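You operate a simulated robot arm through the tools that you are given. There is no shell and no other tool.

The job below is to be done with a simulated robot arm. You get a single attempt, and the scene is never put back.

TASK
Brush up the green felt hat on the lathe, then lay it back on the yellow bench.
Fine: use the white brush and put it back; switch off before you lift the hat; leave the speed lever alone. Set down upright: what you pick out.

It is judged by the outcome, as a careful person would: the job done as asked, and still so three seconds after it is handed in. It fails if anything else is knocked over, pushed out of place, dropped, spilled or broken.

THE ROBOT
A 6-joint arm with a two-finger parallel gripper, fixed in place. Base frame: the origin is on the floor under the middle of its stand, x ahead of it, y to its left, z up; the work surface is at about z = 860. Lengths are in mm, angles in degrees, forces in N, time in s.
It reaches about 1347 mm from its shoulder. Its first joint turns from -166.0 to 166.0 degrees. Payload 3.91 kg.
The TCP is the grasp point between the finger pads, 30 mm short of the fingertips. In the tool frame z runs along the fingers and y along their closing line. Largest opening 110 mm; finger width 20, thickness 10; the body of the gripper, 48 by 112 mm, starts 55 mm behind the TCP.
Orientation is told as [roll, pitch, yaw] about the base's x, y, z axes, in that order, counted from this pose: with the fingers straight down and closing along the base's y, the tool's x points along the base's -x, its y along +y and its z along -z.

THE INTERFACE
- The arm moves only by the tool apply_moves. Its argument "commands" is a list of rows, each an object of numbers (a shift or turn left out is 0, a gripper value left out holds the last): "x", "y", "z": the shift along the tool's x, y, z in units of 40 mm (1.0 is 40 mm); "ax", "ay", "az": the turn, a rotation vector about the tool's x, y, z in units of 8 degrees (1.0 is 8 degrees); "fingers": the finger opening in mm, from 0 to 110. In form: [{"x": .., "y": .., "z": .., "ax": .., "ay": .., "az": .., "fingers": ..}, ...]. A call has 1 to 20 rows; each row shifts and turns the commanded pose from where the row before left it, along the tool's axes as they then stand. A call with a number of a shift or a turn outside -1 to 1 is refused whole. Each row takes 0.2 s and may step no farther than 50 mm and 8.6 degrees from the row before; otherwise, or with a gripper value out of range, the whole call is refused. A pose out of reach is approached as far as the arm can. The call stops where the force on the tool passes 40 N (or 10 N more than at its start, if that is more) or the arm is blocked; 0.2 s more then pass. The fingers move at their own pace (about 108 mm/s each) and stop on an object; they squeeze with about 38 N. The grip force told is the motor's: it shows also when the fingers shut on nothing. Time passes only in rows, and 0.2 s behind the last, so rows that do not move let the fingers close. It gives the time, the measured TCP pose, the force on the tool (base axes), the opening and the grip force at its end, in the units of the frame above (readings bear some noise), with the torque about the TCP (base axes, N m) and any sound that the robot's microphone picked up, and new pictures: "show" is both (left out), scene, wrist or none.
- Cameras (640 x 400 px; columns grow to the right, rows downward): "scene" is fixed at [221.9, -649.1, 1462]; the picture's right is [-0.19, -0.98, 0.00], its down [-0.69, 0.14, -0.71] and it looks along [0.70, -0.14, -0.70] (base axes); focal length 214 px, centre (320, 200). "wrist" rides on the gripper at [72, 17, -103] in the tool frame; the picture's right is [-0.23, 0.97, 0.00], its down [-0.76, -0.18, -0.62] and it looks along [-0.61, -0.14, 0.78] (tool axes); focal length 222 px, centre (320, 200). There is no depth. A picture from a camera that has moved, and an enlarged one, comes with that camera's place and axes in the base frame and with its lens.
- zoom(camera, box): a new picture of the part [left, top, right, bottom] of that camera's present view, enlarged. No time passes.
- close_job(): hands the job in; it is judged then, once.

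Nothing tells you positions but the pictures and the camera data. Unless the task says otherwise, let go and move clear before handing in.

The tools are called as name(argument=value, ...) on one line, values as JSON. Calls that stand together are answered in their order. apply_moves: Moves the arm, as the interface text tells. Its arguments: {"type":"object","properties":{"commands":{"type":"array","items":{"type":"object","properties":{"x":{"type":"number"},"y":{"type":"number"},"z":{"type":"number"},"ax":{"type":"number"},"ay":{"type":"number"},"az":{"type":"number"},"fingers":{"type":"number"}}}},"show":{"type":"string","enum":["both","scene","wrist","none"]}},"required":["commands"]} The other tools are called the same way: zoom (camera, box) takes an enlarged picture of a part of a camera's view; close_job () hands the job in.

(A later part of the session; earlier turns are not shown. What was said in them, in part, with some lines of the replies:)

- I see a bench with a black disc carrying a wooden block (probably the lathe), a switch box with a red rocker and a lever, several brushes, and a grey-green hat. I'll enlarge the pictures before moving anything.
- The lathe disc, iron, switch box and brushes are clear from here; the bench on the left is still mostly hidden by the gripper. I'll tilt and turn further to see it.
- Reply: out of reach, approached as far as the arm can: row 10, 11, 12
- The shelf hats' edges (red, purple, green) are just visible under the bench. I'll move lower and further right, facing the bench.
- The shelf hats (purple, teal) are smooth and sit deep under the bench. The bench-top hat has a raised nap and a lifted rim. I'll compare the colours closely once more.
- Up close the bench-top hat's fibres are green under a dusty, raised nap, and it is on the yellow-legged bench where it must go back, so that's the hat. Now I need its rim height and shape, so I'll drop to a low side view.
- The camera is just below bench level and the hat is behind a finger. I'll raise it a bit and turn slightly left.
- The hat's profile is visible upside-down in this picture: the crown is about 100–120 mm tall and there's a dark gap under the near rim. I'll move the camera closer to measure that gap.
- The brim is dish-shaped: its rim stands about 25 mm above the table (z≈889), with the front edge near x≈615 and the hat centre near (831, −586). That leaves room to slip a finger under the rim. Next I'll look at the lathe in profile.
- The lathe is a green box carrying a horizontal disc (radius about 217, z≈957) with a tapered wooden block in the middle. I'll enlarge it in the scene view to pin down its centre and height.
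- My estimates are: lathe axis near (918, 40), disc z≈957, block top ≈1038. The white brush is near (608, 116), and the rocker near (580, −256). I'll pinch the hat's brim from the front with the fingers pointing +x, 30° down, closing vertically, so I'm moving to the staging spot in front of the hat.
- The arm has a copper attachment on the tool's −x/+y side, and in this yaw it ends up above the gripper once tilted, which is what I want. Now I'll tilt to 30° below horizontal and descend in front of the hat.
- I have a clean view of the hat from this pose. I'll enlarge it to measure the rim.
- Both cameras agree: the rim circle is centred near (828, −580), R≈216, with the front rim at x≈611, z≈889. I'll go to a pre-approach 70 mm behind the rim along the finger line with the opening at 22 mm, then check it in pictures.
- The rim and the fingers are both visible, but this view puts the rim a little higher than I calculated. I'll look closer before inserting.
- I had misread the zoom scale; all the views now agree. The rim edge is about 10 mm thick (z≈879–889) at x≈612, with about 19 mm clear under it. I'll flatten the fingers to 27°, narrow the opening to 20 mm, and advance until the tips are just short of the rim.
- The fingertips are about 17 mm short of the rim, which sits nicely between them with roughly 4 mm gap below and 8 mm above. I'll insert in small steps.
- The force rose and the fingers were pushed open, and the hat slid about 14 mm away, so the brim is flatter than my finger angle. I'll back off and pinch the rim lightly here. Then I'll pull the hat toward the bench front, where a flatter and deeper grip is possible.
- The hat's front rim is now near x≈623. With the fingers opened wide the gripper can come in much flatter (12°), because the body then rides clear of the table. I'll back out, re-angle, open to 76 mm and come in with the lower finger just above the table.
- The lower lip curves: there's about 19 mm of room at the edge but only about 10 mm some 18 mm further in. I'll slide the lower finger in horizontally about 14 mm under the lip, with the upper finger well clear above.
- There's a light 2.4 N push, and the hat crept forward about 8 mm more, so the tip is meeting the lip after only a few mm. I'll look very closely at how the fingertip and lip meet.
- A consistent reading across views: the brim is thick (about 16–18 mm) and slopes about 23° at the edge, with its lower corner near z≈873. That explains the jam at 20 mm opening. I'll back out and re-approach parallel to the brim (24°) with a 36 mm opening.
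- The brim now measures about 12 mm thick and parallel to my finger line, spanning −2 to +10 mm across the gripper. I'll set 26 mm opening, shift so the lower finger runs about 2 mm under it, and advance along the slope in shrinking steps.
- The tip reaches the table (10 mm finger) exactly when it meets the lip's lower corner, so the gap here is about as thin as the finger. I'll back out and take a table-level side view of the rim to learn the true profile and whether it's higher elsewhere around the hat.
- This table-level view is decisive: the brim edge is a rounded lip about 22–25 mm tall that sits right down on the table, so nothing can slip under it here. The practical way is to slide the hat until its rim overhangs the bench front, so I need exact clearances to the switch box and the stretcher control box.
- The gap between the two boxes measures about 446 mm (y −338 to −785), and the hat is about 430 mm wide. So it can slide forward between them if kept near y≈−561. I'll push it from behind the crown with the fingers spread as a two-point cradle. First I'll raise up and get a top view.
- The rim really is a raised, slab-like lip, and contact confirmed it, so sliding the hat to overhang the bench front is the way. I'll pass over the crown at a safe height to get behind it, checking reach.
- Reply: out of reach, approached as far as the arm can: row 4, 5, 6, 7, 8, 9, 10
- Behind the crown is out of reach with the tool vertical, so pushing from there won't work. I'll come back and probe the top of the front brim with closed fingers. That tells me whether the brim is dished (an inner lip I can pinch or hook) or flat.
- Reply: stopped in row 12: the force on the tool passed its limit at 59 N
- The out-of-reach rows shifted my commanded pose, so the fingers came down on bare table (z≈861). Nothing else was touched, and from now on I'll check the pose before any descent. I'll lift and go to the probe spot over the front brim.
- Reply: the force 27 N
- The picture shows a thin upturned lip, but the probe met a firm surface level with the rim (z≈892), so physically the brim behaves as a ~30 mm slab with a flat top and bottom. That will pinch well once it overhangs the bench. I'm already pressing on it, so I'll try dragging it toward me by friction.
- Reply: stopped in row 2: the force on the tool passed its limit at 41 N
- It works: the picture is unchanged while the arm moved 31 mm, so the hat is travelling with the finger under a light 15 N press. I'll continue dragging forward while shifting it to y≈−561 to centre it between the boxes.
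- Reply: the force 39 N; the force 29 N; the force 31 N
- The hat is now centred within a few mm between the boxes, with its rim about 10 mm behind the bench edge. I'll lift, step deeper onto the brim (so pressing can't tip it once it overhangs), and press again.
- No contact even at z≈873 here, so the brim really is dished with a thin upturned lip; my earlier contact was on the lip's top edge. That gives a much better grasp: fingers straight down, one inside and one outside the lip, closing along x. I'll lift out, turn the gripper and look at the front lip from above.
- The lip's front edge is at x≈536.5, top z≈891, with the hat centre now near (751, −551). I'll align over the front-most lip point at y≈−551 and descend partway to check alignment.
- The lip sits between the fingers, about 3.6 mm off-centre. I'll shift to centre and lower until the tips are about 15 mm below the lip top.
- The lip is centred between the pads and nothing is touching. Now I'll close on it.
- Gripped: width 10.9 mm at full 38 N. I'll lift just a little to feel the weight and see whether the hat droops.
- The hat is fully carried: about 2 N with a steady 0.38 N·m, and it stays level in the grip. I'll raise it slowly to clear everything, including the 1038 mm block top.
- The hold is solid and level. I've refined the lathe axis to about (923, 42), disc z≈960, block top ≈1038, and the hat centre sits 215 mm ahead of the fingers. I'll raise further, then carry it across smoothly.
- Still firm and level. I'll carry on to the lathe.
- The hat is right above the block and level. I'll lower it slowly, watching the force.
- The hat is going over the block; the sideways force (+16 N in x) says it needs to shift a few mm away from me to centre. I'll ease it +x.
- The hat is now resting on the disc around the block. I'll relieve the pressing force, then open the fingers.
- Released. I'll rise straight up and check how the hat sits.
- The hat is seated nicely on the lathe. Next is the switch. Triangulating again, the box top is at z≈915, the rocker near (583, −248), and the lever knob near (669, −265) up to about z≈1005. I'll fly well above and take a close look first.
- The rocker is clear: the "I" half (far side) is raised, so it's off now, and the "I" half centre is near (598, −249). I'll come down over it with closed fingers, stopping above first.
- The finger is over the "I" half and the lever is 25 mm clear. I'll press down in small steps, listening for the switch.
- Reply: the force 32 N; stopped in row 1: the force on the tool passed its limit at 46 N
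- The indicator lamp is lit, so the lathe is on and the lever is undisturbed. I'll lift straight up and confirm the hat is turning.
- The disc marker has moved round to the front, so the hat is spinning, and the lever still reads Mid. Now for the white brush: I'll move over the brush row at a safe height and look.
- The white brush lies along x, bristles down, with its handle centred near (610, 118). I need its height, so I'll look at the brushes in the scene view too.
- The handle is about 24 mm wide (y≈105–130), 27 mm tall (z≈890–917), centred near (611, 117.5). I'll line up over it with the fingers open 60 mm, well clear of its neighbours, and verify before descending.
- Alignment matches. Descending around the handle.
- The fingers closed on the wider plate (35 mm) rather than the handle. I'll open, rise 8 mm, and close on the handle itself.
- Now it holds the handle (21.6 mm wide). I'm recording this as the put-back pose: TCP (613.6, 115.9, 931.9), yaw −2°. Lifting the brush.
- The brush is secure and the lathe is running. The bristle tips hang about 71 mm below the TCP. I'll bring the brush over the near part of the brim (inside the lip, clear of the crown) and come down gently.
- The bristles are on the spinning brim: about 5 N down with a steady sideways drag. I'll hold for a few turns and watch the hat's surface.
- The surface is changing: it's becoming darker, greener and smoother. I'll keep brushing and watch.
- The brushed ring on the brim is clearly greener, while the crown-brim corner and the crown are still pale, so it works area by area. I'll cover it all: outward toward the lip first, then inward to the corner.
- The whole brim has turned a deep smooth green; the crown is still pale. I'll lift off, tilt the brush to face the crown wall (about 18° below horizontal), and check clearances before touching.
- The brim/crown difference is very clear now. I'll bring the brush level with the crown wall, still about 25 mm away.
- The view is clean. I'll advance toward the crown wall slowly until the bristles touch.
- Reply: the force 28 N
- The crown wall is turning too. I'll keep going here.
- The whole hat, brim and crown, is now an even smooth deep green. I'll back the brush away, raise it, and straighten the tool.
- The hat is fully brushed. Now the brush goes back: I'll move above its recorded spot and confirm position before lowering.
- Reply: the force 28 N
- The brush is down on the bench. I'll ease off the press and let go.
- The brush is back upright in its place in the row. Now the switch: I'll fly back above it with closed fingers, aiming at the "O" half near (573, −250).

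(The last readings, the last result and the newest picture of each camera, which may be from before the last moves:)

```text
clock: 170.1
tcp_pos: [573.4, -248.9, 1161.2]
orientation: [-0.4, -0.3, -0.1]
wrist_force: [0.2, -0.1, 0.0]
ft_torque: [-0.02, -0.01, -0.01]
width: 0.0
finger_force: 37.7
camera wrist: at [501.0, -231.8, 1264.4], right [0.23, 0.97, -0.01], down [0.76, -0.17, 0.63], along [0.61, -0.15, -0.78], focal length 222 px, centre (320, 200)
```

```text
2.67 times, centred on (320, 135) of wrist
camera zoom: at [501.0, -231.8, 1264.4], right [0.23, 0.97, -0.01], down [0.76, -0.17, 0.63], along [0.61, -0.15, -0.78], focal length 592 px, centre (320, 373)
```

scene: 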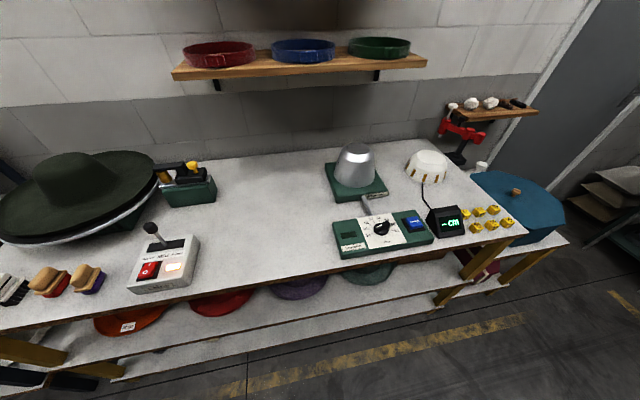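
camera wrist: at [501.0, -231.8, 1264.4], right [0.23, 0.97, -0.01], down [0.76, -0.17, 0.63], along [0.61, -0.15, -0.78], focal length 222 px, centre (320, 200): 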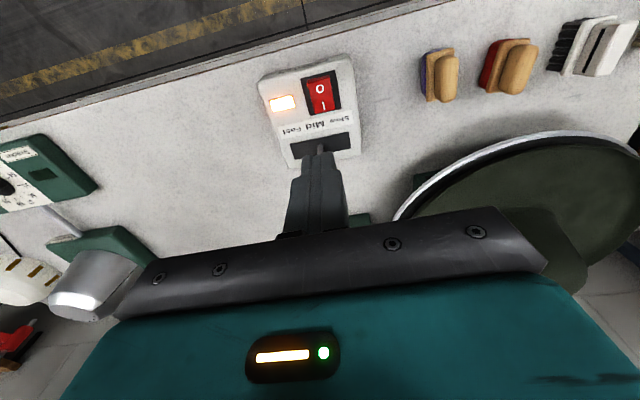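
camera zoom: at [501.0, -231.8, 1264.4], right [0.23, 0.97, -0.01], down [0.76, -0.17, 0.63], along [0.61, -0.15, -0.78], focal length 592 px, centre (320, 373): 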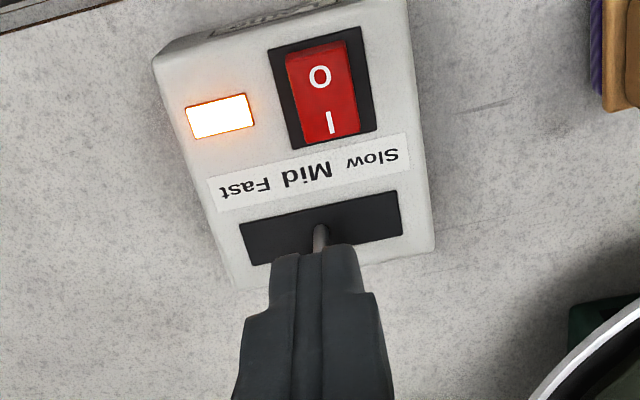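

apply_moves(commands=[{"z": 1}, {"z": 1}, {"z": 1}, {"z": 1}, {"z": 0.7}, {"z": 0}], show="wrist")

zoom(camera="wrist", box=[200, 60, 440, 210])

```text
clock: 171.4
tcp_pos: [575.2, -250.1, 972.7]
orientation: [-0.4, -0.3, 0.0]
wrist_force: [-0.5, 0.4, -0.1]
ft_torque: [-0.02, 0.01, 0.0]
width: 0.2
finger_force: 38.0
camera wrist: at [503.4, -233.8, 1075.4], right [0.23, 0.97, -0.01], down [0.76, -0.17, 0.63], along [0.61, -0.15, -0.78], focal length 222 px, centre (320, 200)
```

wrist: 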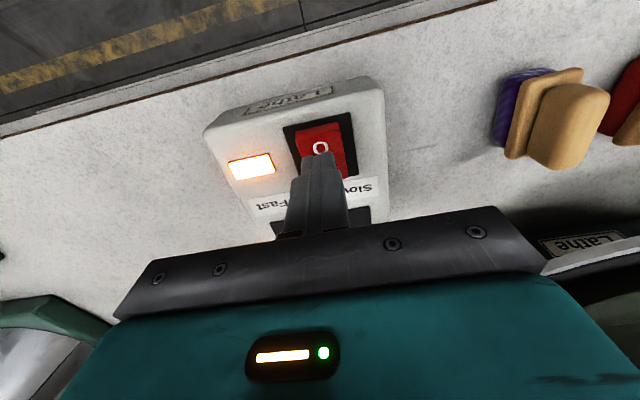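

```text
2.67 times, centred on (320, 135) of wrist
camera zoom: at [503.4, -233.8, 1075.4], right [0.23, 0.97, -0.01], down [0.76, -0.17, 0.63], along [0.61, -0.15, -0.78], focal length 592 px, centre (320, 373)
```

zoom: 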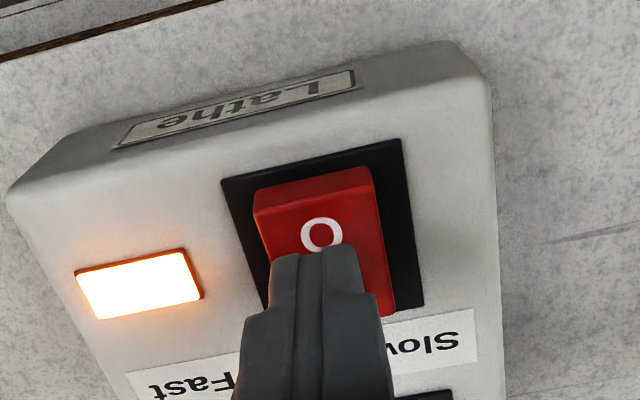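

apply_moves(commands=[{"x": 0.08, "z": 0.2}, {"z": 0.1}], show="none")

apply_moves(commands=[{"z": 0.08}], show="none")

apply_moves(commands=[{"z": 0.05}], show="none")

```text
clock: 172.1
tcp_pos: [570.9, -251.1, 962.0]
orientation: [-0.3, -0.3, 0.1]
wrist_force: [-0.6, 0.5, 1.2]
ft_torque: [-0.02, 0.03, 0.02]
width: 0.0
finger_force: 38.0
```

```text
clock: 172.4
tcp_pos: [570.8, -250.0, 958.0]
orientation: [-0.4, -0.4, 0.1]
wrist_force: [-0.2, -1.4, 0.7]
ft_torque: [-0.01, 0.0, 0.02]
width: 0.0
finger_force: 37.8
```

```text
clock: 172.8
tcp_pos: [570.5, -249.7, 957.3]
orientation: [-0.5, -0.4, 0.0]
wrist_force: [-5.2, 0.5, 26.9]
ft_torque: [0.05, -0.16, 0.04]
width: 0.0
finger_force: 37.9
```

apply_moves(commands=[{"z": 0.05}], show="scene")

zoom(camera="scene", box=[100, 180, 260, 300])

```text
clock: 173.2
tcp_pos: [571.4, -250.3, 957.7]
orientation: [-0.5, -0.7, 0.0]
wrist_force: [-2.2, 1.4, 8.8]
ft_torque: [0.01, 0.0, 0.12]
width: 0.1
finger_force: 37.5
stopped in row 1: the force on the tool passed its limit at 45 N (the readings are from after the stop); the commanded pose is now the measured one
```

scene: 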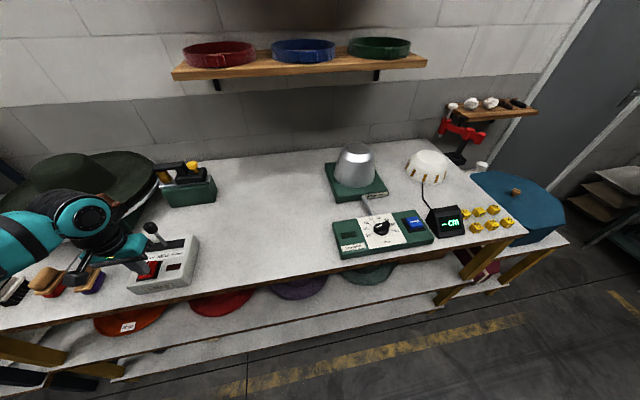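

```text
3.33 times, centred on (180, 240) of scene
camera zoom: at [221.9, -649.1, 1462.0], right [-0.19, -0.98, 0.0], down [-0.69, 0.14, -0.71], along [0.7, -0.14, -0.7], focal length 715 px, centre (787, 67)
```

zoom: 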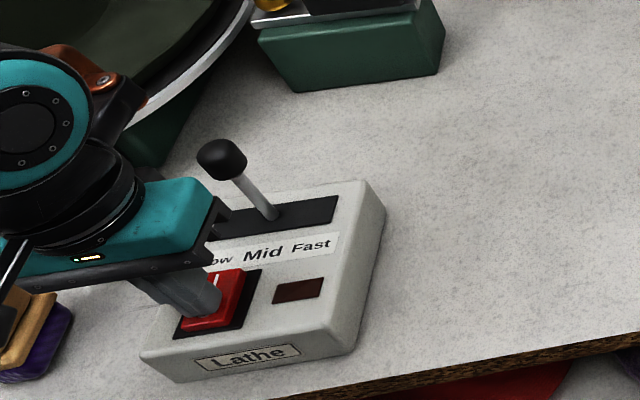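

The indicator is dark again, so the lathe is off, and the lever is still at Mid. I'll lift clear and confirm the disc has stopped by comparing two pictures.

apply_moves(commands=[{"z": -0.5}, {"z": -1}, {"z": -1}, {"z": -1}, {"z": -1}, {"z": -0.7}], show="scene")

zoom(camera="scene", box=[0, 120, 240, 270])

apply_moves(commands=[{"x": 0.1}, {"x": 0}, {"x": 0}], show="scene")

zoom(camera="scene", box=[0, 120, 240, 270])

```text
clock: 174.6
tcp_pos: [568.7, -248.5, 1167.1]
orientation: [-0.5, -0.6, 0.0]
wrist_force: [-0.7, -0.1, -0.1]
ft_torque: [-0.04, 0.03, 0.0]
width: 0.0
finger_force: 37.8
```

scene: 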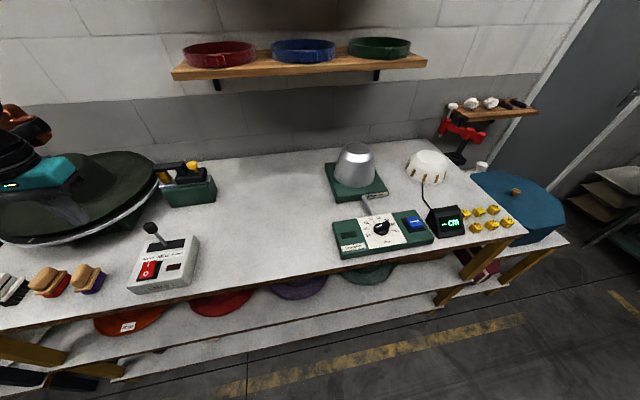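

```text
2.67 times, centred on (120, 195) of scene
camera zoom: at [221.9, -649.1, 1462.0], right [-0.19, -0.98, 0.0], down [-0.69, 0.14, -0.71], along [0.7, -0.14, -0.7], focal length 572 px, centre (853, 213)
```

zoom: 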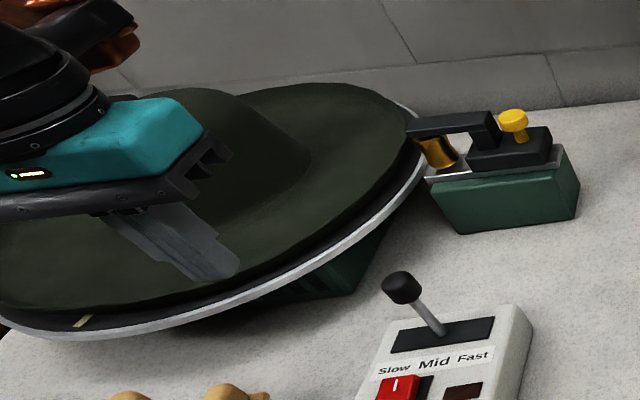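

```text
clock: 175.4
tcp_pos: [566.1, -249.1, 1165.7]
orientation: [-0.5, -0.5, 0.1]
wrist_force: [-0.3, 0.1, 0.2]
ft_torque: [0.01, 0.0, -0.02]
width: 0.0
finger_force: 37.4
```

scene: 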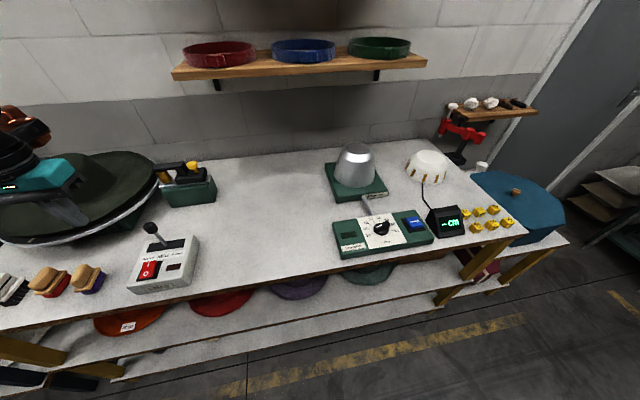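

```text
2.67 times, centred on (120, 195) of scene
camera zoom: at [221.9, -649.1, 1462.0], right [-0.19, -0.98, 0.0], down [-0.69, 0.14, -0.71], along [0.7, -0.14, -0.7], focal length 572 px, centre (853, 213)
```

zoom: 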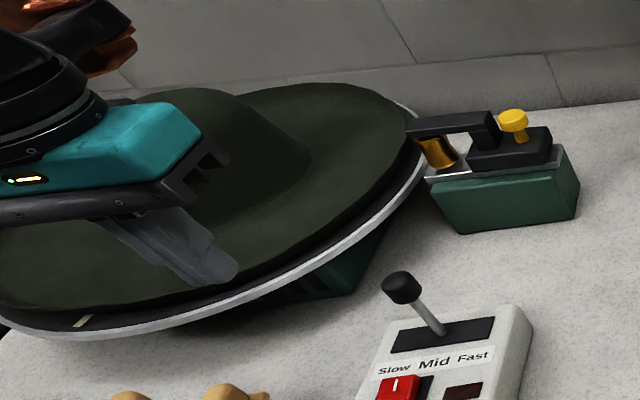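

The marker hasn't moved between pictures, so the lathe has stopped. Now I'll pick up the hat: move over its near lip again with the fingers down, closing along x.

apply_moves(commands=[{"y": 0.9, "x": -0.3, "fingers": 34}, {"y": 0.9, "x": -0.3}, {"y": 0.9, "x": -0.3}, {"y": 0.9, "x": -0.3}, {"y": 0.9, "x": -0.3}, {"y": 0.9, "x": -0.3}, {"y": 0.9, "x": -0.3}, {"y": 0.9, "x": -0.3}], show="none")

apply_moves(commands=[{"az": 1}, {"az": 1}, {"az": 1}, {"az": 1}, {"az": 1}, {"az": 1}, {"az": 1}, {"az": 1}, {"az": 1}, {"az": 1}, {"az": 1}, {"az": 0.25}, {"y": 0.9}], show="wrist")

zoom(camera="wrist", box=[220, 60, 460, 210])

```text
clock: 177.2
tcp_pos: [660.0, 38.7, 1163.4]
orientation: [-0.5, -0.6, 0.0]
wrist_force: [-0.6, -0.2, 0.2]
ft_torque: [0.04, -0.04, 0.04]
width: 33.9
finger_force: 0.0
```

```text
clock: 180.0
tcp_pos: [697.3, 39.5, 1164.1]
orientation: [0.6, -0.5, -90.1]
wrist_force: [-0.9, -0.7, 1.1]
ft_torque: [-0.01, -0.1, 0.0]
width: 34.0
finger_force: 0.0
camera wrist: at [714.3, 111.6, 1267.3], right [0.97, -0.23, 0.01], down [-0.18, -0.76, 0.63], along [-0.13, -0.61, -0.78], focal length 222 px, centre (320, 200)
```

wrist: 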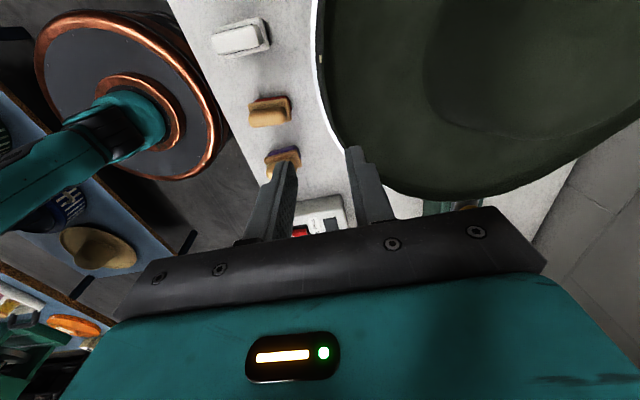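

```text
2.67 times, centred on (340, 135) of wrist
camera zoom: at [714.3, 111.6, 1267.3], right [0.97, -0.23, 0.01], down [-0.18, -0.76, 0.63], along [-0.13, -0.61, -0.78], focal length 592 px, centre (267, 373)
```

zoom: 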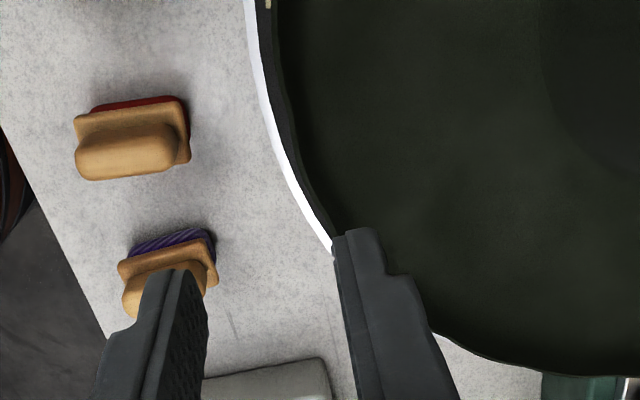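

apply_moves(commands=[{"y": 0.32, "x": 0.07, "ax": 0.075}, {"z": 1}, {"z": 1}, {"z": 0.9}], show="wrist")

zoom(camera="wrist", box=[240, 60, 432, 180])

zoom(camera="scene", box=[0, 120, 160, 250])

```text
clock: 181.0
tcp_pos: [712.8, 39.0, 1048.2]
orientation: [-0.1, -0.5, -90.0]
wrist_force: [-0.1, -0.6, 0.3]
ft_torque: [0.02, -0.01, -0.02]
width: 33.9
finger_force: 0.0
camera wrist: at [729.8, 112.1, 1151.0], right [0.97, -0.23, 0.0], down [-0.18, -0.76, 0.63], along [-0.14, -0.61, -0.78], focal length 222 px, centre (320, 200)
```

wrist: 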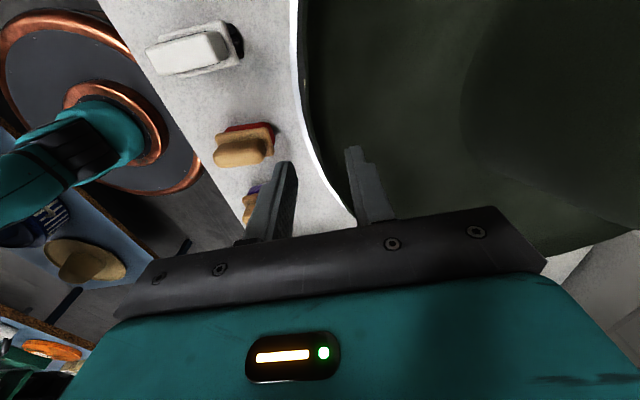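

```text
3.33 times, centred on (336, 120) of wrist
camera zoom: at [729.8, 112.1, 1151.0], right [0.97, -0.23, 0.0], down [-0.18, -0.76, 0.63], along [-0.14, -0.61, -0.78], focal length 740 px, centre (267, 467)
```

zoom: 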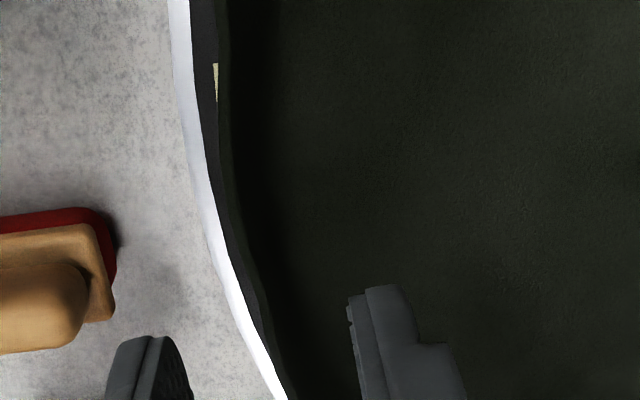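

```text
3.08 times, centred on (80, 185) of scene
camera zoom: at [221.9, -649.1, 1462.0], right [-0.19, -0.98, 0.0], down [-0.69, 0.14, -0.71], along [0.7, -0.14, -0.7], focal length 660 px, centre (1058, 246)
```

zoom: 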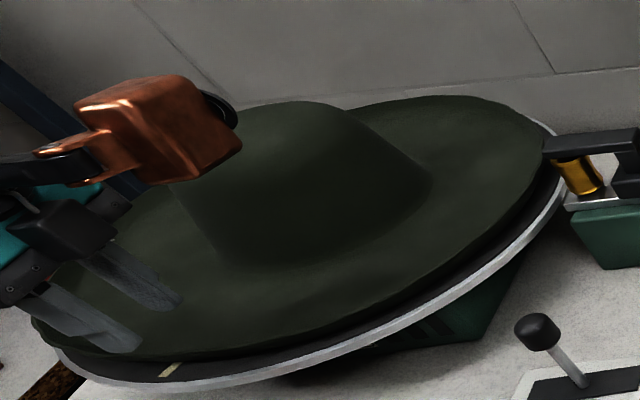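

The front lip is at x≈709–711, y≈43. I'll centre over it and lower to the same relative depth as before.

apply_moves(commands=[{"y": -0.05, "x": 0.1}, {"z": 0.5}, {"z": 0.35}, {"z": 0}], show="wrist")

zoom(camera="wrist", box=[240, 80, 432, 200])

```text
clock: 182.0
tcp_pos: [707.9, 42.7, 1014.5]
orientation: [-0.2, -0.4, -90.0]
wrist_force: [0.1, 0.2, -0.3]
ft_torque: [-0.01, 0.01, 0.01]
width: 33.7
finger_force: 0.0
camera wrist: at [726.9, 116.5, 1115.9], right [0.97, -0.23, 0.0], down [-0.18, -0.76, 0.63], along [-0.14, -0.61, -0.78], focal length 222 px, centre (320, 200)
```

wrist: 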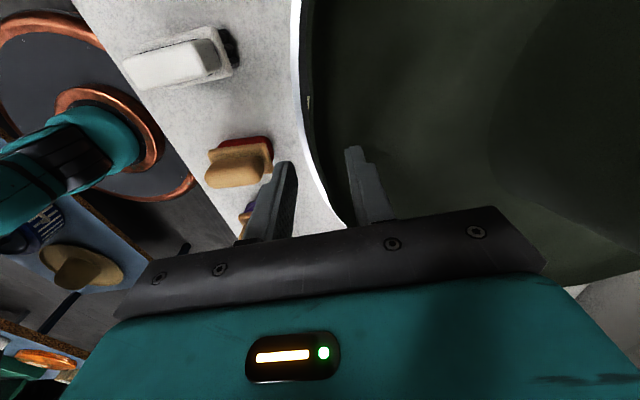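

```text
3.33 times, centred on (336, 140) of wrist
camera zoom: at [726.9, 116.5, 1115.9], right [0.97, -0.23, 0.0], down [-0.18, -0.76, 0.63], along [-0.14, -0.61, -0.78], focal length 740 px, centre (267, 400)
```

zoom: 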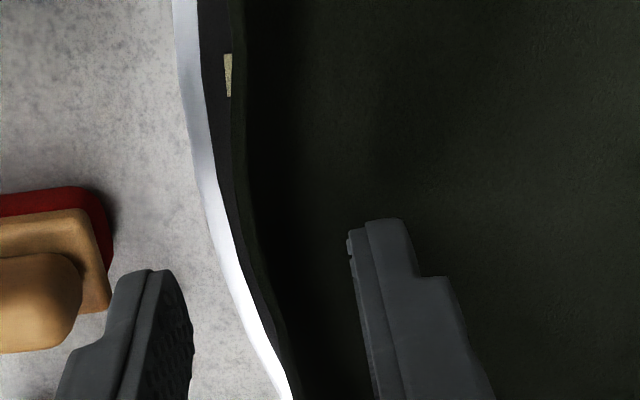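

apply_moves(commands=[{"y": -0.035, "z": 0.12}, {"z": 0.1}, {"z": 0}], show="none")

apply_moves(commands=[{"fingers": 20}, {"fingers": 0}, {"z": 0}, {"z": 0}], show="wrist")

zoom(camera="wrist", box=[240, 80, 432, 200])

```text
clock: 182.8
tcp_pos: [706.7, 42.9, 1003.9]
orientation: [-0.1, -0.5, -90.0]
wrist_force: [-0.3, -0.5, 0.7]
ft_torque: [0.05, -0.01, 0.0]
width: 34.0
finger_force: 0.0
```

```text
clock: 183.8
tcp_pos: [707.5, 44.2, 1004.2]
orientation: [-0.1, -0.5, -90.1]
wrist_force: [26.5, 0.8, 8.1]
ft_torque: [-0.03, -0.59, 0.3]
width: 9.8
finger_force: 37.7
camera wrist: at [726.4, 116.8, 1106.6], right [0.97, -0.23, 0.0], down [-0.18, -0.76, 0.63], along [-0.14, -0.61, -0.78], focal length 222 px, centre (320, 200)
```

wrist: 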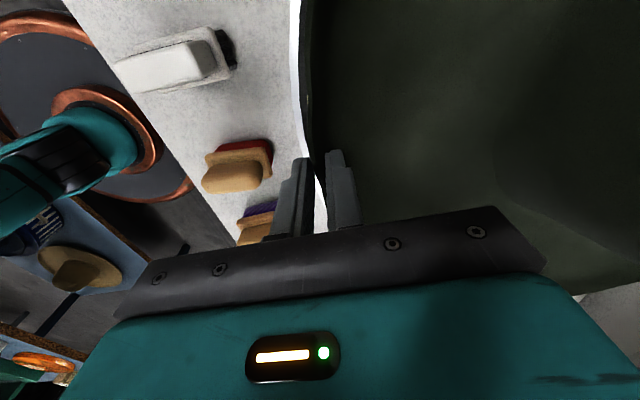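

```text
3.33 times, centred on (336, 140) of wrist
camera zoom: at [726.4, 116.8, 1106.6], right [0.97, -0.23, 0.0], down [-0.18, -0.76, 0.63], along [-0.14, -0.61, -0.78], focal length 740 px, centre (267, 400)
```

zoom: 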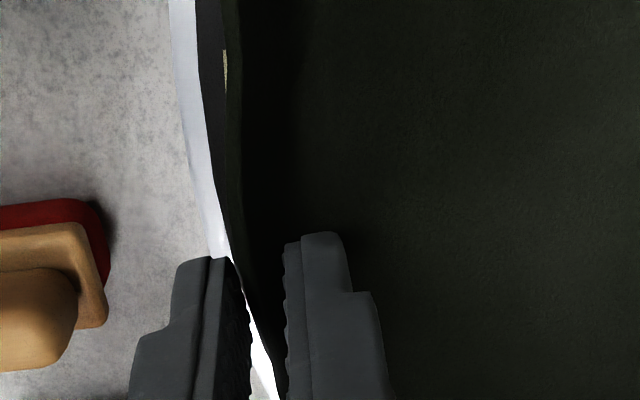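

Gripped (9.8 mm). The +26 N in x says my gripper pulled the hat against the block slightly; I'll shift +x to relieve it before lifting.

apply_moves(commands=[{"y": 0.05}, {"z": 0}], show="none")

apply_moves(commands=[{"y": 0.03}, {"z": 0}], show="none")

```text
clock: 184.4
tcp_pos: [709.1, 43.3, 1003.7]
orientation: [-0.2, -0.4, -90.1]
wrist_force: [5.1, -0.8, 0.9]
ft_torque: [-0.02, -0.26, -0.01]
width: 9.5
finger_force: 37.8
```

```text
clock: 185.0
tcp_pos: [708.9, 44.3, 1004.8]
orientation: [0.0, -0.5, -90.0]
wrist_force: [-0.3, 0.0, -0.3]
ft_torque: [-0.03, 0.03, 0.0]
width: 9.7
finger_force: 37.9
```

Forces are near zero. Lifting slowly straight off the block.

apply_moves(commands=[{"z": -0.1}, {"z": -0.1}, {"z": -0.1}, {"z": 0}], show="none")

apply_moves(commands=[{"z": -0.15}, {"z": -0.2}, {"z": -0.2}, {"z": -0.2}, {"z": 0}], show="none")

apply_moves(commands=[{"z": -0.2}, {"z": -0.25}, {"z": -0.25}, {"z": -0.25}, {"z": -0.25}, {"z": 0}], show="both")

zoom(camera="scene", box=[0, 90, 240, 240])

```text
clock: 186.0
tcp_pos: [710.7, 44.4, 1017.3]
orientation: [-0.2, -0.5, -90.0]
wrist_force: [-0.1, -0.6, -2.3]
ft_torque: [0.01, 0.34, 0.01]
width: 9.8
finger_force: 38.3
```

```text
clock: 187.2
tcp_pos: [710.0, 46.0, 1046.9]
orientation: [-0.1, -0.5, -90.0]
wrist_force: [0.4, 0.3, -1.3]
ft_torque: [0.02, 0.37, 0.02]
width: 9.8
finger_force: 38.0
```

```text
clock: 188.6
tcp_pos: [710.6, 44.6, 1094.8]
orientation: [0.0, -0.4, -89.9]
wrist_force: [1.3, -0.2, -2.0]
ft_torque: [0.01, 0.38, 0.01]
width: 9.7
finger_force: 37.9
camera wrist: at [728.8, 118.4, 1196.8], right [0.97, -0.23, 0.0], down [-0.18, -0.76, 0.63], along [-0.14, -0.61, -0.78], focal length 222 px, centre (320, 200)
```

scene: 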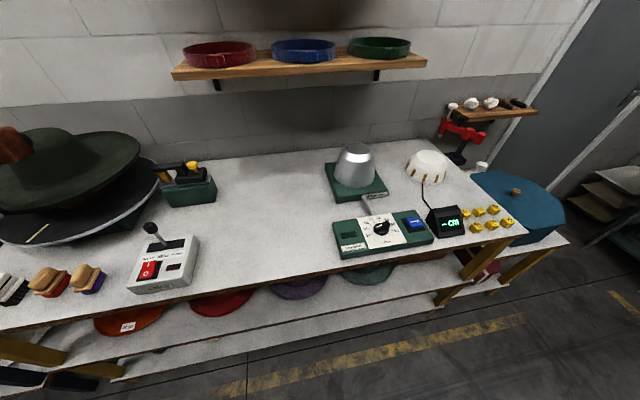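
wrist: 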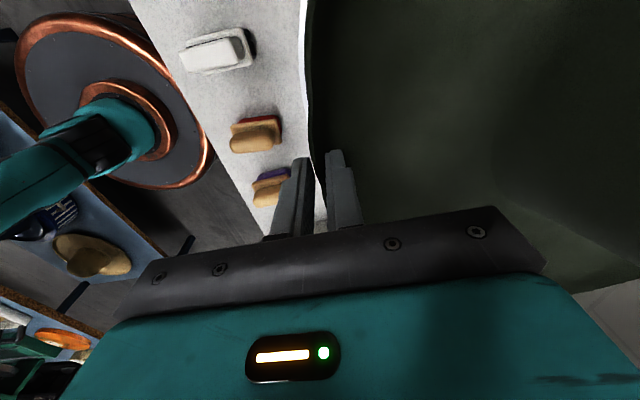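

```text
2.67 times, centred on (120, 165) of scene
camera zoom: at [221.9, -649.1, 1462.0], right [-0.19, -0.98, 0.0], down [-0.69, 0.14, -0.71], along [0.7, -0.14, -0.7], focal length 572 px, centre (853, 293)
```

zoom: 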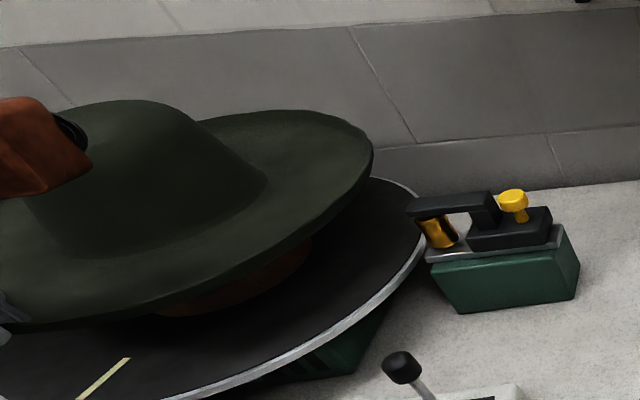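

The hat is clear of the block. I'll raise it a bit more and carry it back toward its original place on the yellow-legged bench.

apply_moves(commands=[{"z": -0.2}, {"z": -0.3}, {"z": -0.3}, {"z": -0.15}, {"x": -0.15}, {"x": -0.3, "y": -0.05}, {"x": -0.45, "y": -0.08}, {"x": -0.6, "y": -0.1}, {"x": -0.7, "y": -0.11}, {"x": -0.7, "y": -0.11}, {"x": -0.7, "y": -0.11}, {"x": -0.7, "y": -0.11}, {"x": -0.7, "y": -0.11}, {"x": -0.7, "y": -0.11}, {"x": -0.7, "y": -0.11}, {"x": -0.6, "y": -0.1}, {"x": -0.45, "y": -0.08}, {"x": -0.3, "y": -0.05}, {"x": -0.15}, {"x": 0}], show="both")

```text
clock: 192.8
tcp_pos: [661.5, -270.5, 1133.9]
orientation: [0.0, -0.5, -90.0]
wrist_force: [0.6, -0.3, -0.9]
ft_torque: [-0.02, 0.35, 0.0]
width: 9.6
finger_force: 38.4
camera wrist: at [679.2, -197.8, 1237.6], right [0.97, -0.23, 0.0], down [-0.18, -0.76, 0.63], along [-0.14, -0.61, -0.78], focal length 222 px, centre (320, 200)
```

scene: 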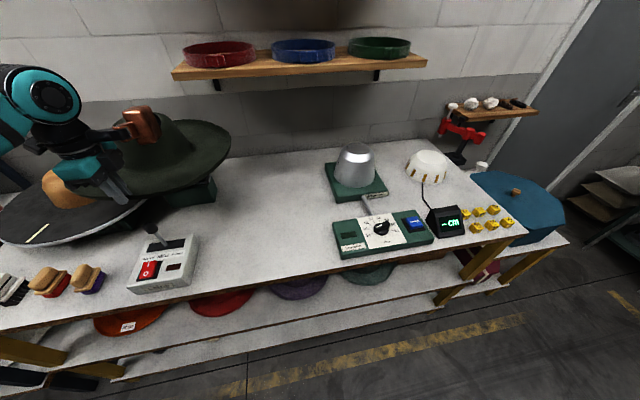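
wrist: 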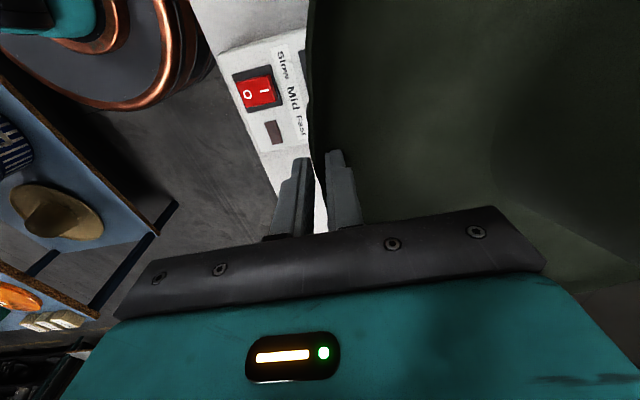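

apply_moves(commands=[{"x": -0.15, "y": -0.04}, {"x": -0.3, "y": -0.07}, {"x": -0.45, "y": -0.09}, {"x": -0.6, "y": -0.1}, {"x": -0.7, "y": -0.1}, {"x": -0.7, "y": -0.1}, {"x": -0.7, "y": -0.1}, {"x": -0.7, "y": -0.1}, {"x": -0.7, "y": -0.1}, {"x": -0.7, "y": -0.1}, {"x": -0.7, "y": -0.1}, {"x": -0.6, "y": -0.08}, {"x": -0.45, "y": -0.06}, {"x": -0.3, "y": -0.05}, {"x": -0.1}, {"x": 0}], show="both")

zoom(camera="scene", box=[120, 60, 440, 260])

```text
clock: 196.2
tcp_pos: [612.9, -585.5, 1137.4]
orientation: [0.0, -0.5, -90.0]
wrist_force: [0.4, 0.6, -0.6]
ft_torque: [0.04, 0.31, -0.03]
width: 9.7
finger_force: 37.9
camera wrist: at [631.6, -511.5, 1240.3], right [0.97, -0.23, 0.0], down [-0.18, -0.76, 0.63], along [-0.14, -0.61, -0.78], focal length 222 px, centre (320, 200)
```

scene: 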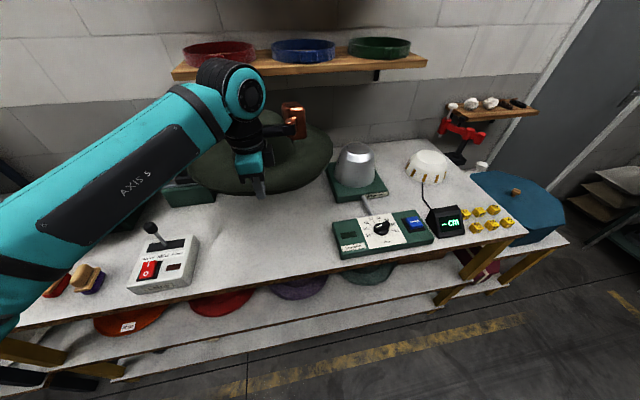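
wrist: 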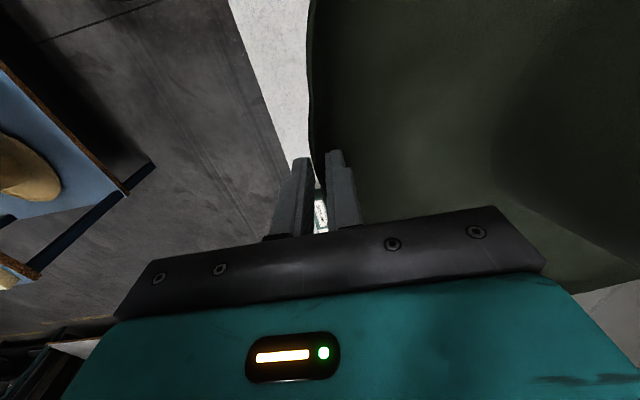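

```text
2.00 times, centred on (280, 160) of scene
camera zoom: at [221.9, -649.1, 1462.0], right [-0.19, -0.98, 0.0], down [-0.69, 0.14, -0.71], along [0.7, -0.14, -0.7], focal length 429 px, centre (400, 280)
```

zoom: 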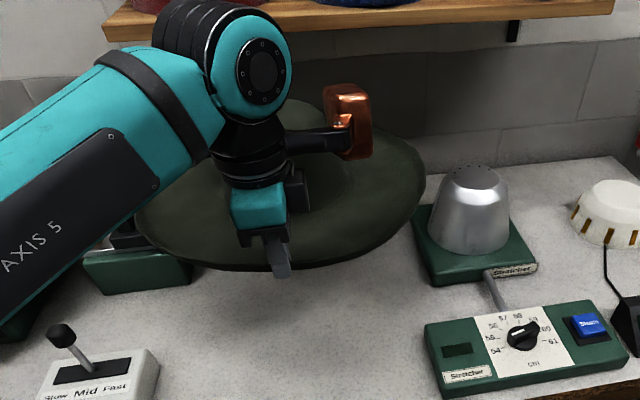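

I'll place it at about (815, −590), which leaves at least 20 mm clearance to the iron stand, stretcher and boxes. Small shift, then lower slowly.

apply_moves(commands=[{"y": -0.16, "x": -0.07}, {"y": -0.16, "x": -0.07}, {"z": 0.15}, {"z": 0.25}, {"z": 0.35}, {"z": 0.4}, {"z": 0.4}, {"z": 0.4}, {"z": 0.4}, {"z": 0.4}, {"z": 0.4}, {"z": 0.35}, {"z": 0.25}, {"z": 0.15}, {"z": 0}], show="both")

zoom(camera="scene", box=[140, 100, 420, 280])

```text
clock: 199.4
tcp_pos: [600.3, -591.2, 982.5]
orientation: [0.0, -0.6, -90.0]
wrist_force: [-1.0, 1.1, -2.1]
ft_torque: [0.01, 0.36, 0.03]
width: 9.8
finger_force: 38.2
camera wrist: at [617.8, -519.1, 1085.2], right [0.97, -0.23, 0.0], down [-0.18, -0.76, 0.63], along [-0.14, -0.61, -0.78], focal length 222 px, centre (320, 200)
```

scene: 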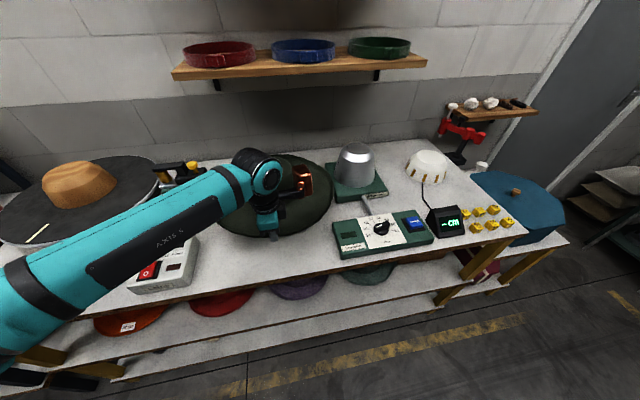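
wrist: 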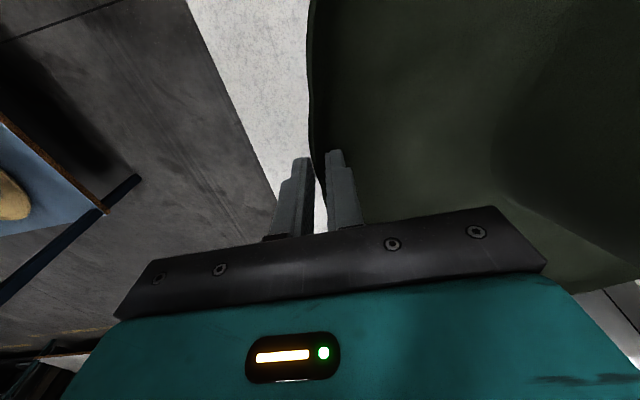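

```text
2.22 times, centred on (280, 190) of scene
camera zoom: at [221.9, -649.1, 1462.0], right [-0.19, -0.98, 0.0], down [-0.69, 0.14, -0.71], along [0.7, -0.14, -0.7], focal length 477 px, centre (409, 222)
```

zoom: 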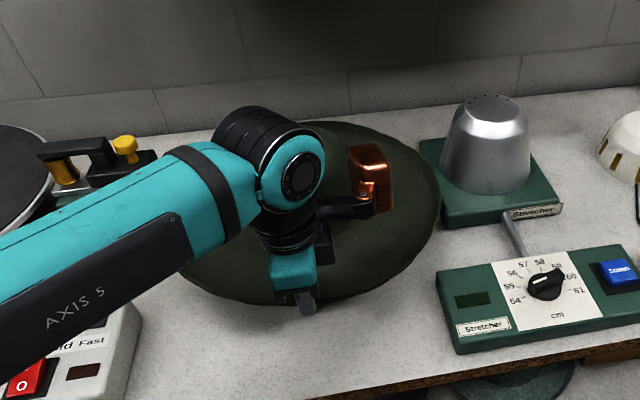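

apply_moves(commands=[{"x": 0.1}, {"z": 0.2}, {"z": 0.3}, {"z": 0.3}, {"z": 0.3}, {"z": 0.25}, {"z": 0.15}, {"z": 0}], show="scene")

zoom(camera="scene", box=[140, 100, 420, 280])

```text
clock: 201.2
tcp_pos: [599.8, -588.8, 922.4]
orientation: [-0.1, -0.5, -90.1]
wrist_force: [-0.1, -0.1, -1.5]
ft_torque: [0.02, 0.35, 0.02]
width: 9.6
finger_force: 38.1
```

scene: 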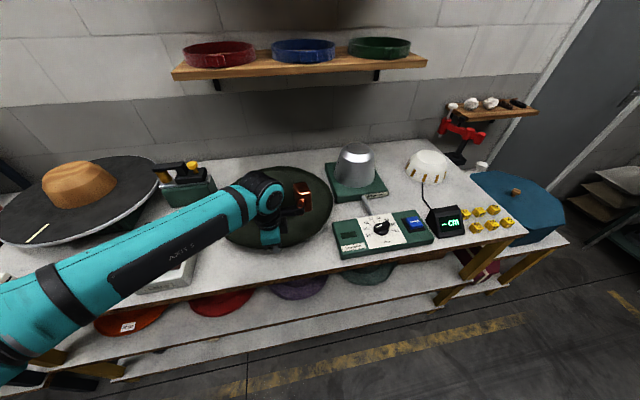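

```text
2.22 times, centred on (280, 190) of scene
camera zoom: at [221.9, -649.1, 1462.0], right [-0.19, -0.98, 0.0], down [-0.69, 0.14, -0.71], along [0.7, -0.14, -0.7], focal length 477 px, centre (409, 222)
```

zoom: 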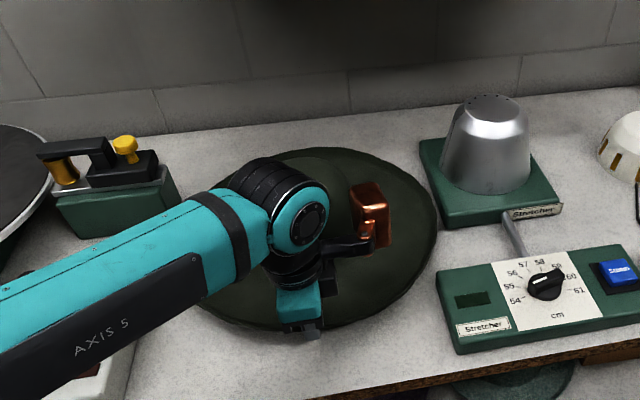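

The gap to the stretcher looks a bit tight in this view, so I'll shift 8 mm left, then lower the last bit.

apply_moves(commands=[{"x": 0.1}, {"x": 0.12}, {"z": 0.15}, {"z": 0.1}, {"z": 0}], show="none")

apply_moves(commands=[{"z": 0.08}, {"z": 0}], show="none")

apply_moves(commands=[{"z": 0.05}, {"z": 0}], show="none")

```text
clock: 202.4
tcp_pos: [600.0, -579.6, 912.0]
orientation: [0.0, -0.6, -90.0]
wrist_force: [-0.2, 0.0, -2.1]
ft_torque: [0.0, 0.33, 0.03]
width: 9.9
finger_force: 38.2
```

```text
clock: 203.0
tcp_pos: [600.2, -578.6, 909.7]
orientation: [-0.1, -0.5, -90.0]
wrist_force: [-0.3, 0.1, -1.2]
ft_torque: [0.02, 0.32, -0.02]
width: 9.3
finger_force: 38.1
```

```text
clock: 203.6
tcp_pos: [600.2, -579.7, 907.8]
orientation: [-0.1, -0.6, -89.9]
wrist_force: [0.4, -0.2, -1.5]
ft_torque: [0.04, 0.33, -0.01]
width: 9.6
finger_force: 37.7
```

apply_moves(commands=[{"z": 0.05}, {"z": 0}], show="none")

apply_moves(commands=[{"z": 0.05}, {"z": 0}], show="none")

apply_moves(commands=[{"z": 0.04}, {"z": 0}], show="wrist")

```text
clock: 204.2
tcp_pos: [600.8, -581.5, 905.7]
orientation: [-0.1, -0.5, -89.9]
wrist_force: [-1.0, 0.2, -0.8]
ft_torque: [-0.02, 0.05, -0.04]
width: 9.3
finger_force: 37.8
```

```text
clock: 204.8
tcp_pos: [601.2, -579.9, 904.7]
orientation: [0.0, -0.5, -90.0]
wrist_force: [-1.6, -0.4, 4.3]
ft_torque: [0.1, -0.29, -0.02]
width: 9.6
finger_force: 38.4
```

```text
clock: 205.4
tcp_pos: [599.7, -580.9, 902.1]
orientation: [-0.1, -0.6, -90.1]
wrist_force: [-4.6, -0.5, 11.2]
ft_torque: [0.13, -0.73, -0.04]
width: 9.8
finger_force: 38.0
camera wrist: at [618.0, -507.1, 1005.0], right [0.97, -0.23, 0.0], down [-0.18, -0.76, 0.63], along [-0.14, -0.61, -0.78], focal length 222 px, centre (320, 200)
```

wrist: 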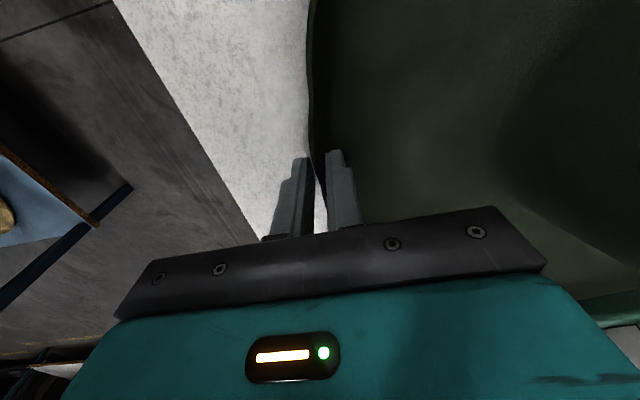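

The hat is flat on the bench. I'll ease off, open, and rise straight up.

apply_moves(commands=[{"z": -0.06}, {"z": 0}, {"fingers": 20}, {"fingers": 34}, {"z": 0}, {"z": -0.3}, {"z": -0.6}, {"z": -1}, {"z": -1}, {"z": -1}], show="both")

zoom(camera="scene", box=[140, 100, 420, 280])

```text
clock: 207.6
tcp_pos: [602.2, -578.6, 1057.5]
orientation: [-0.2, -0.7, -90.0]
wrist_force: [0.2, 0.1, -0.5]
ft_torque: [0.04, 0.01, 0.05]
width: 34.2
finger_force: 0.1
camera wrist: at [620.1, -505.8, 1161.3], right [0.97, -0.23, 0.0], down [-0.18, -0.76, 0.63], along [-0.14, -0.61, -0.78], focal length 222 px, centre (320, 200)
```

scene: 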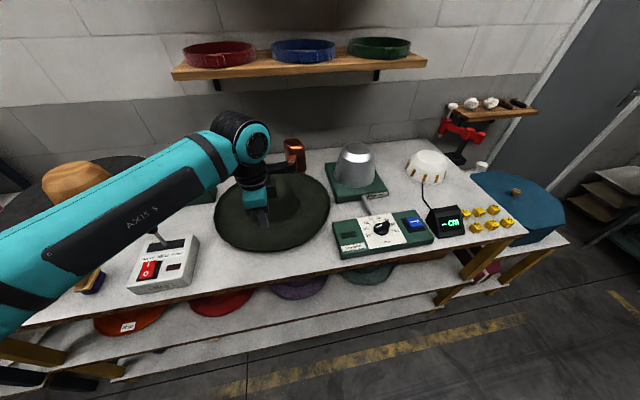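
wrist: 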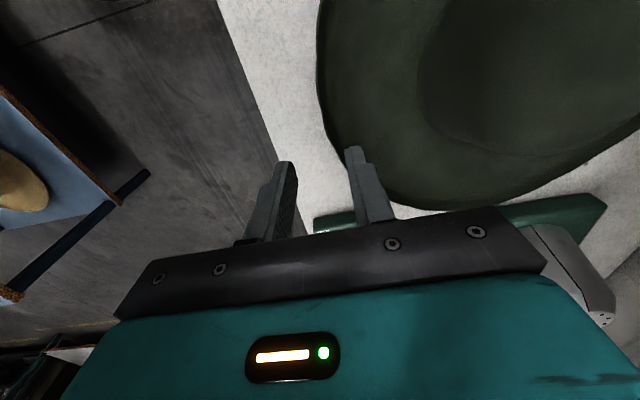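

```text
2.22 times, centred on (280, 190) of scene
camera zoom: at [221.9, -649.1, 1462.0], right [-0.19, -0.98, 0.0], down [-0.69, 0.14, -0.71], along [0.7, -0.14, -0.7], focal length 477 px, centre (409, 222)
```

zoom: 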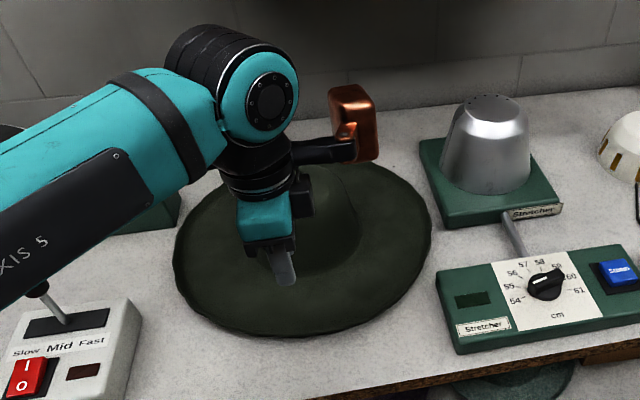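

The hat is back on the bench, upright. I'll raise the arm and return toward the start pose so I can inspect everything unobstructed.

apply_moves(commands=[{"z": -1}, {"z": -1}, {"z": -1}, {"y": -1}, {"y": -1}, {"x": 1}, {"x": 1}, {"x": 1}, {"x": 1}, {"x": 1}, {"x": 1}, {"x": 1}, {"x": 1}, {"x": 1}, {"x": 1}, {"x": 1}, {"x": 1}, {"x": 1}, {"x": 1}], show="none")

apply_moves(commands=[{"az": -1}, {"az": -1}, {"az": -1}, {"az": -1}, {"az": -1}, {"az": -1}, {"az": -1}, {"az": -1}, {"az": -1}, {"az": -1}, {"az": -1}, {"az": -0.25}, {"z": -1}, {"z": -1}, {"z": 0}], show="both")

zoom(camera="scene", box=[190, 130, 440, 290])

zoom(camera="scene", box=[0, 130, 220, 320])

zoom(camera="wrist", box=[120, 0, 440, 200])

```text
clock: 211.6
tcp_pos: [520.3, -16.6, 1175.0]
orientation: [-0.1, -0.6, -90.1]
wrist_force: [0.4, -0.7, 0.2]
ft_torque: [-0.03, -0.01, 0.04]
width: 34.0
finger_force: 0.0
```

```text
clock: 214.8
tcp_pos: [521.3, -15.6, 1258.0]
orientation: [-0.5, 0.1, 0.1]
wrist_force: [0.4, 0.2, 1.0]
ft_torque: [-0.01, -0.01, -0.04]
width: 33.8
finger_force: 0.0
camera wrist: at [450.6, 2.2, 1361.0], right [0.23, 0.97, -0.01], down [0.76, -0.17, 0.62], along [0.61, -0.15, -0.78], focal length 222 px, centre (320, 200)
```

scene: 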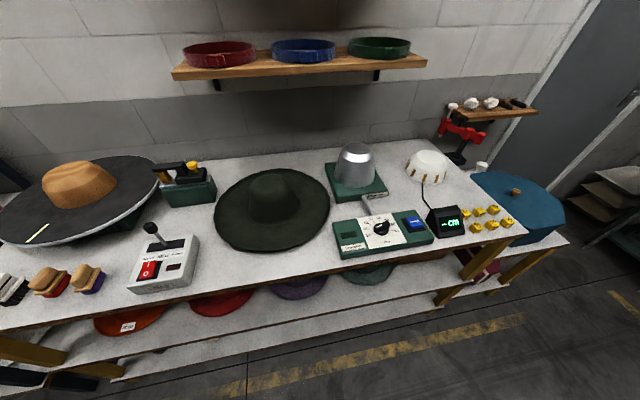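
wrist: 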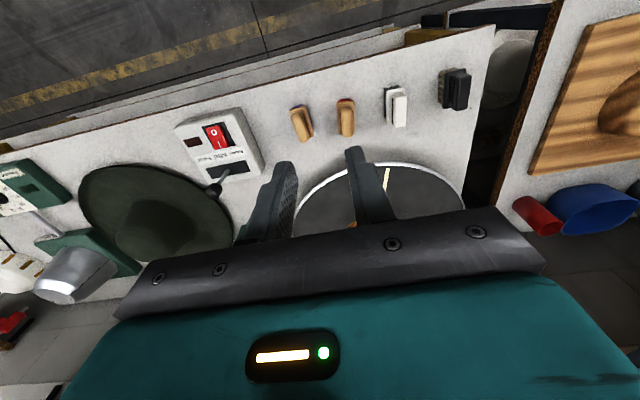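

```text
2.50 times, centred on (315, 210) of scene
camera zoom: at [221.9, -649.1, 1462.0], right [-0.19, -0.98, 0.0], down [-0.69, 0.14, -0.71], along [0.7, -0.14, -0.7], focal length 536 px, centre (332, 175)
```

zoom: 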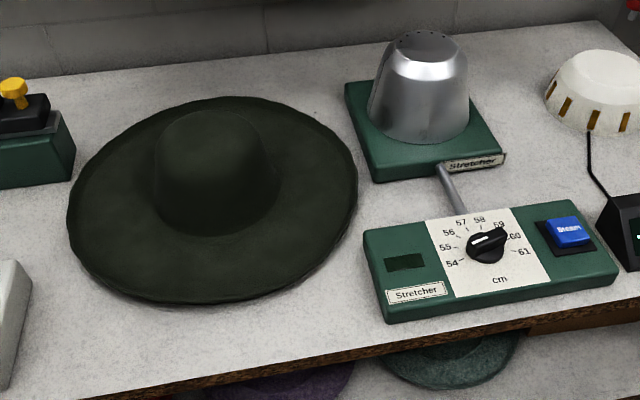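

```text
2.11 times, centred on (110, 225) of scene
camera zoom: at [221.9, -649.1, 1462.0], right [-0.19, -0.98, 0.0], down [-0.69, 0.14, -0.71], along [0.7, -0.14, -0.7], focal length 452 px, centre (762, 147)
```

zoom: 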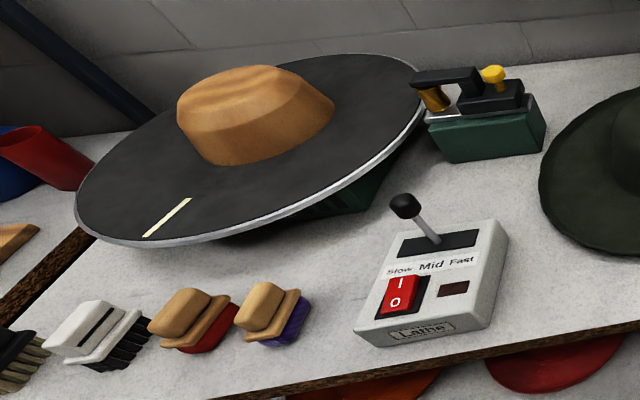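

```text
2.00 times, centred on (280, 100) of wrist
camera zoom: at [450.6, 2.2, 1361.0], right [0.23, 0.97, -0.01], down [0.76, -0.17, 0.62], along [0.61, -0.15, -0.78], focal length 444 px, centre (400, 400)
```

zoom: 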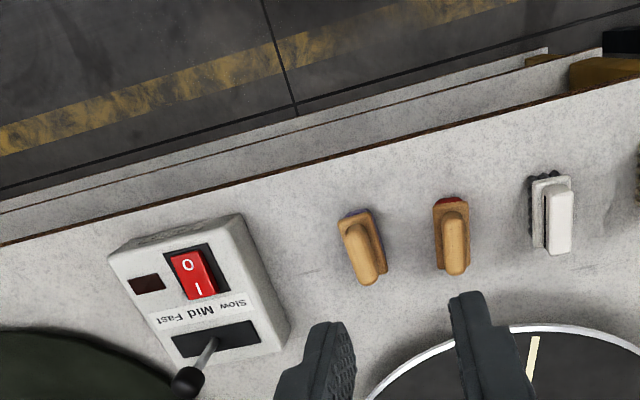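

Everything checks out:

- **Hat:** it's evenly brushed deep green and lying upright on the yellow-legged bench, clear of its neighbours.
- **White brush:** it's back in its row, bristles down, within about 6 mm of where it was.
- **Lathe:** it's off, with the rocker on O and the indicator dark, and the lever is still at Mid.
- **The rest:** nothing else has moved, and the arm is clear.

I'm handing the job in.

close_job()

```text
The job is handed in.
```

I brushed up the green felt hat on the lathe and laid it back on the yellow-legged bench, crown up; the job is handed in, and I haven't seen the verdict.

- **Hat:** the dusty nap is gone, and the brim and crown are now an even, smooth deep green. It lies within a couple of centimetres of where it started, clear of the iron stand and the stretcher.
- **Which hat:** I took the grey-looking one on the bench top, because its fibres were green under the dust. A teal one on the shelf below was the other candidate. Brushing brought this one out clearly green.
- **White brush:** it is back in its row, bristles down, about 5–7 mm from its original spot.
- **Lathe:** I switched it off and checked that the disc had stopped before lifting the hat. The speed lever stayed at Mid.

Before I found a good grip, I slid the hat about on the bench, and my closed fingers once pressed down on bare bench by mistake (about 59 N). The final pictures show nothing else moved or knocked over.
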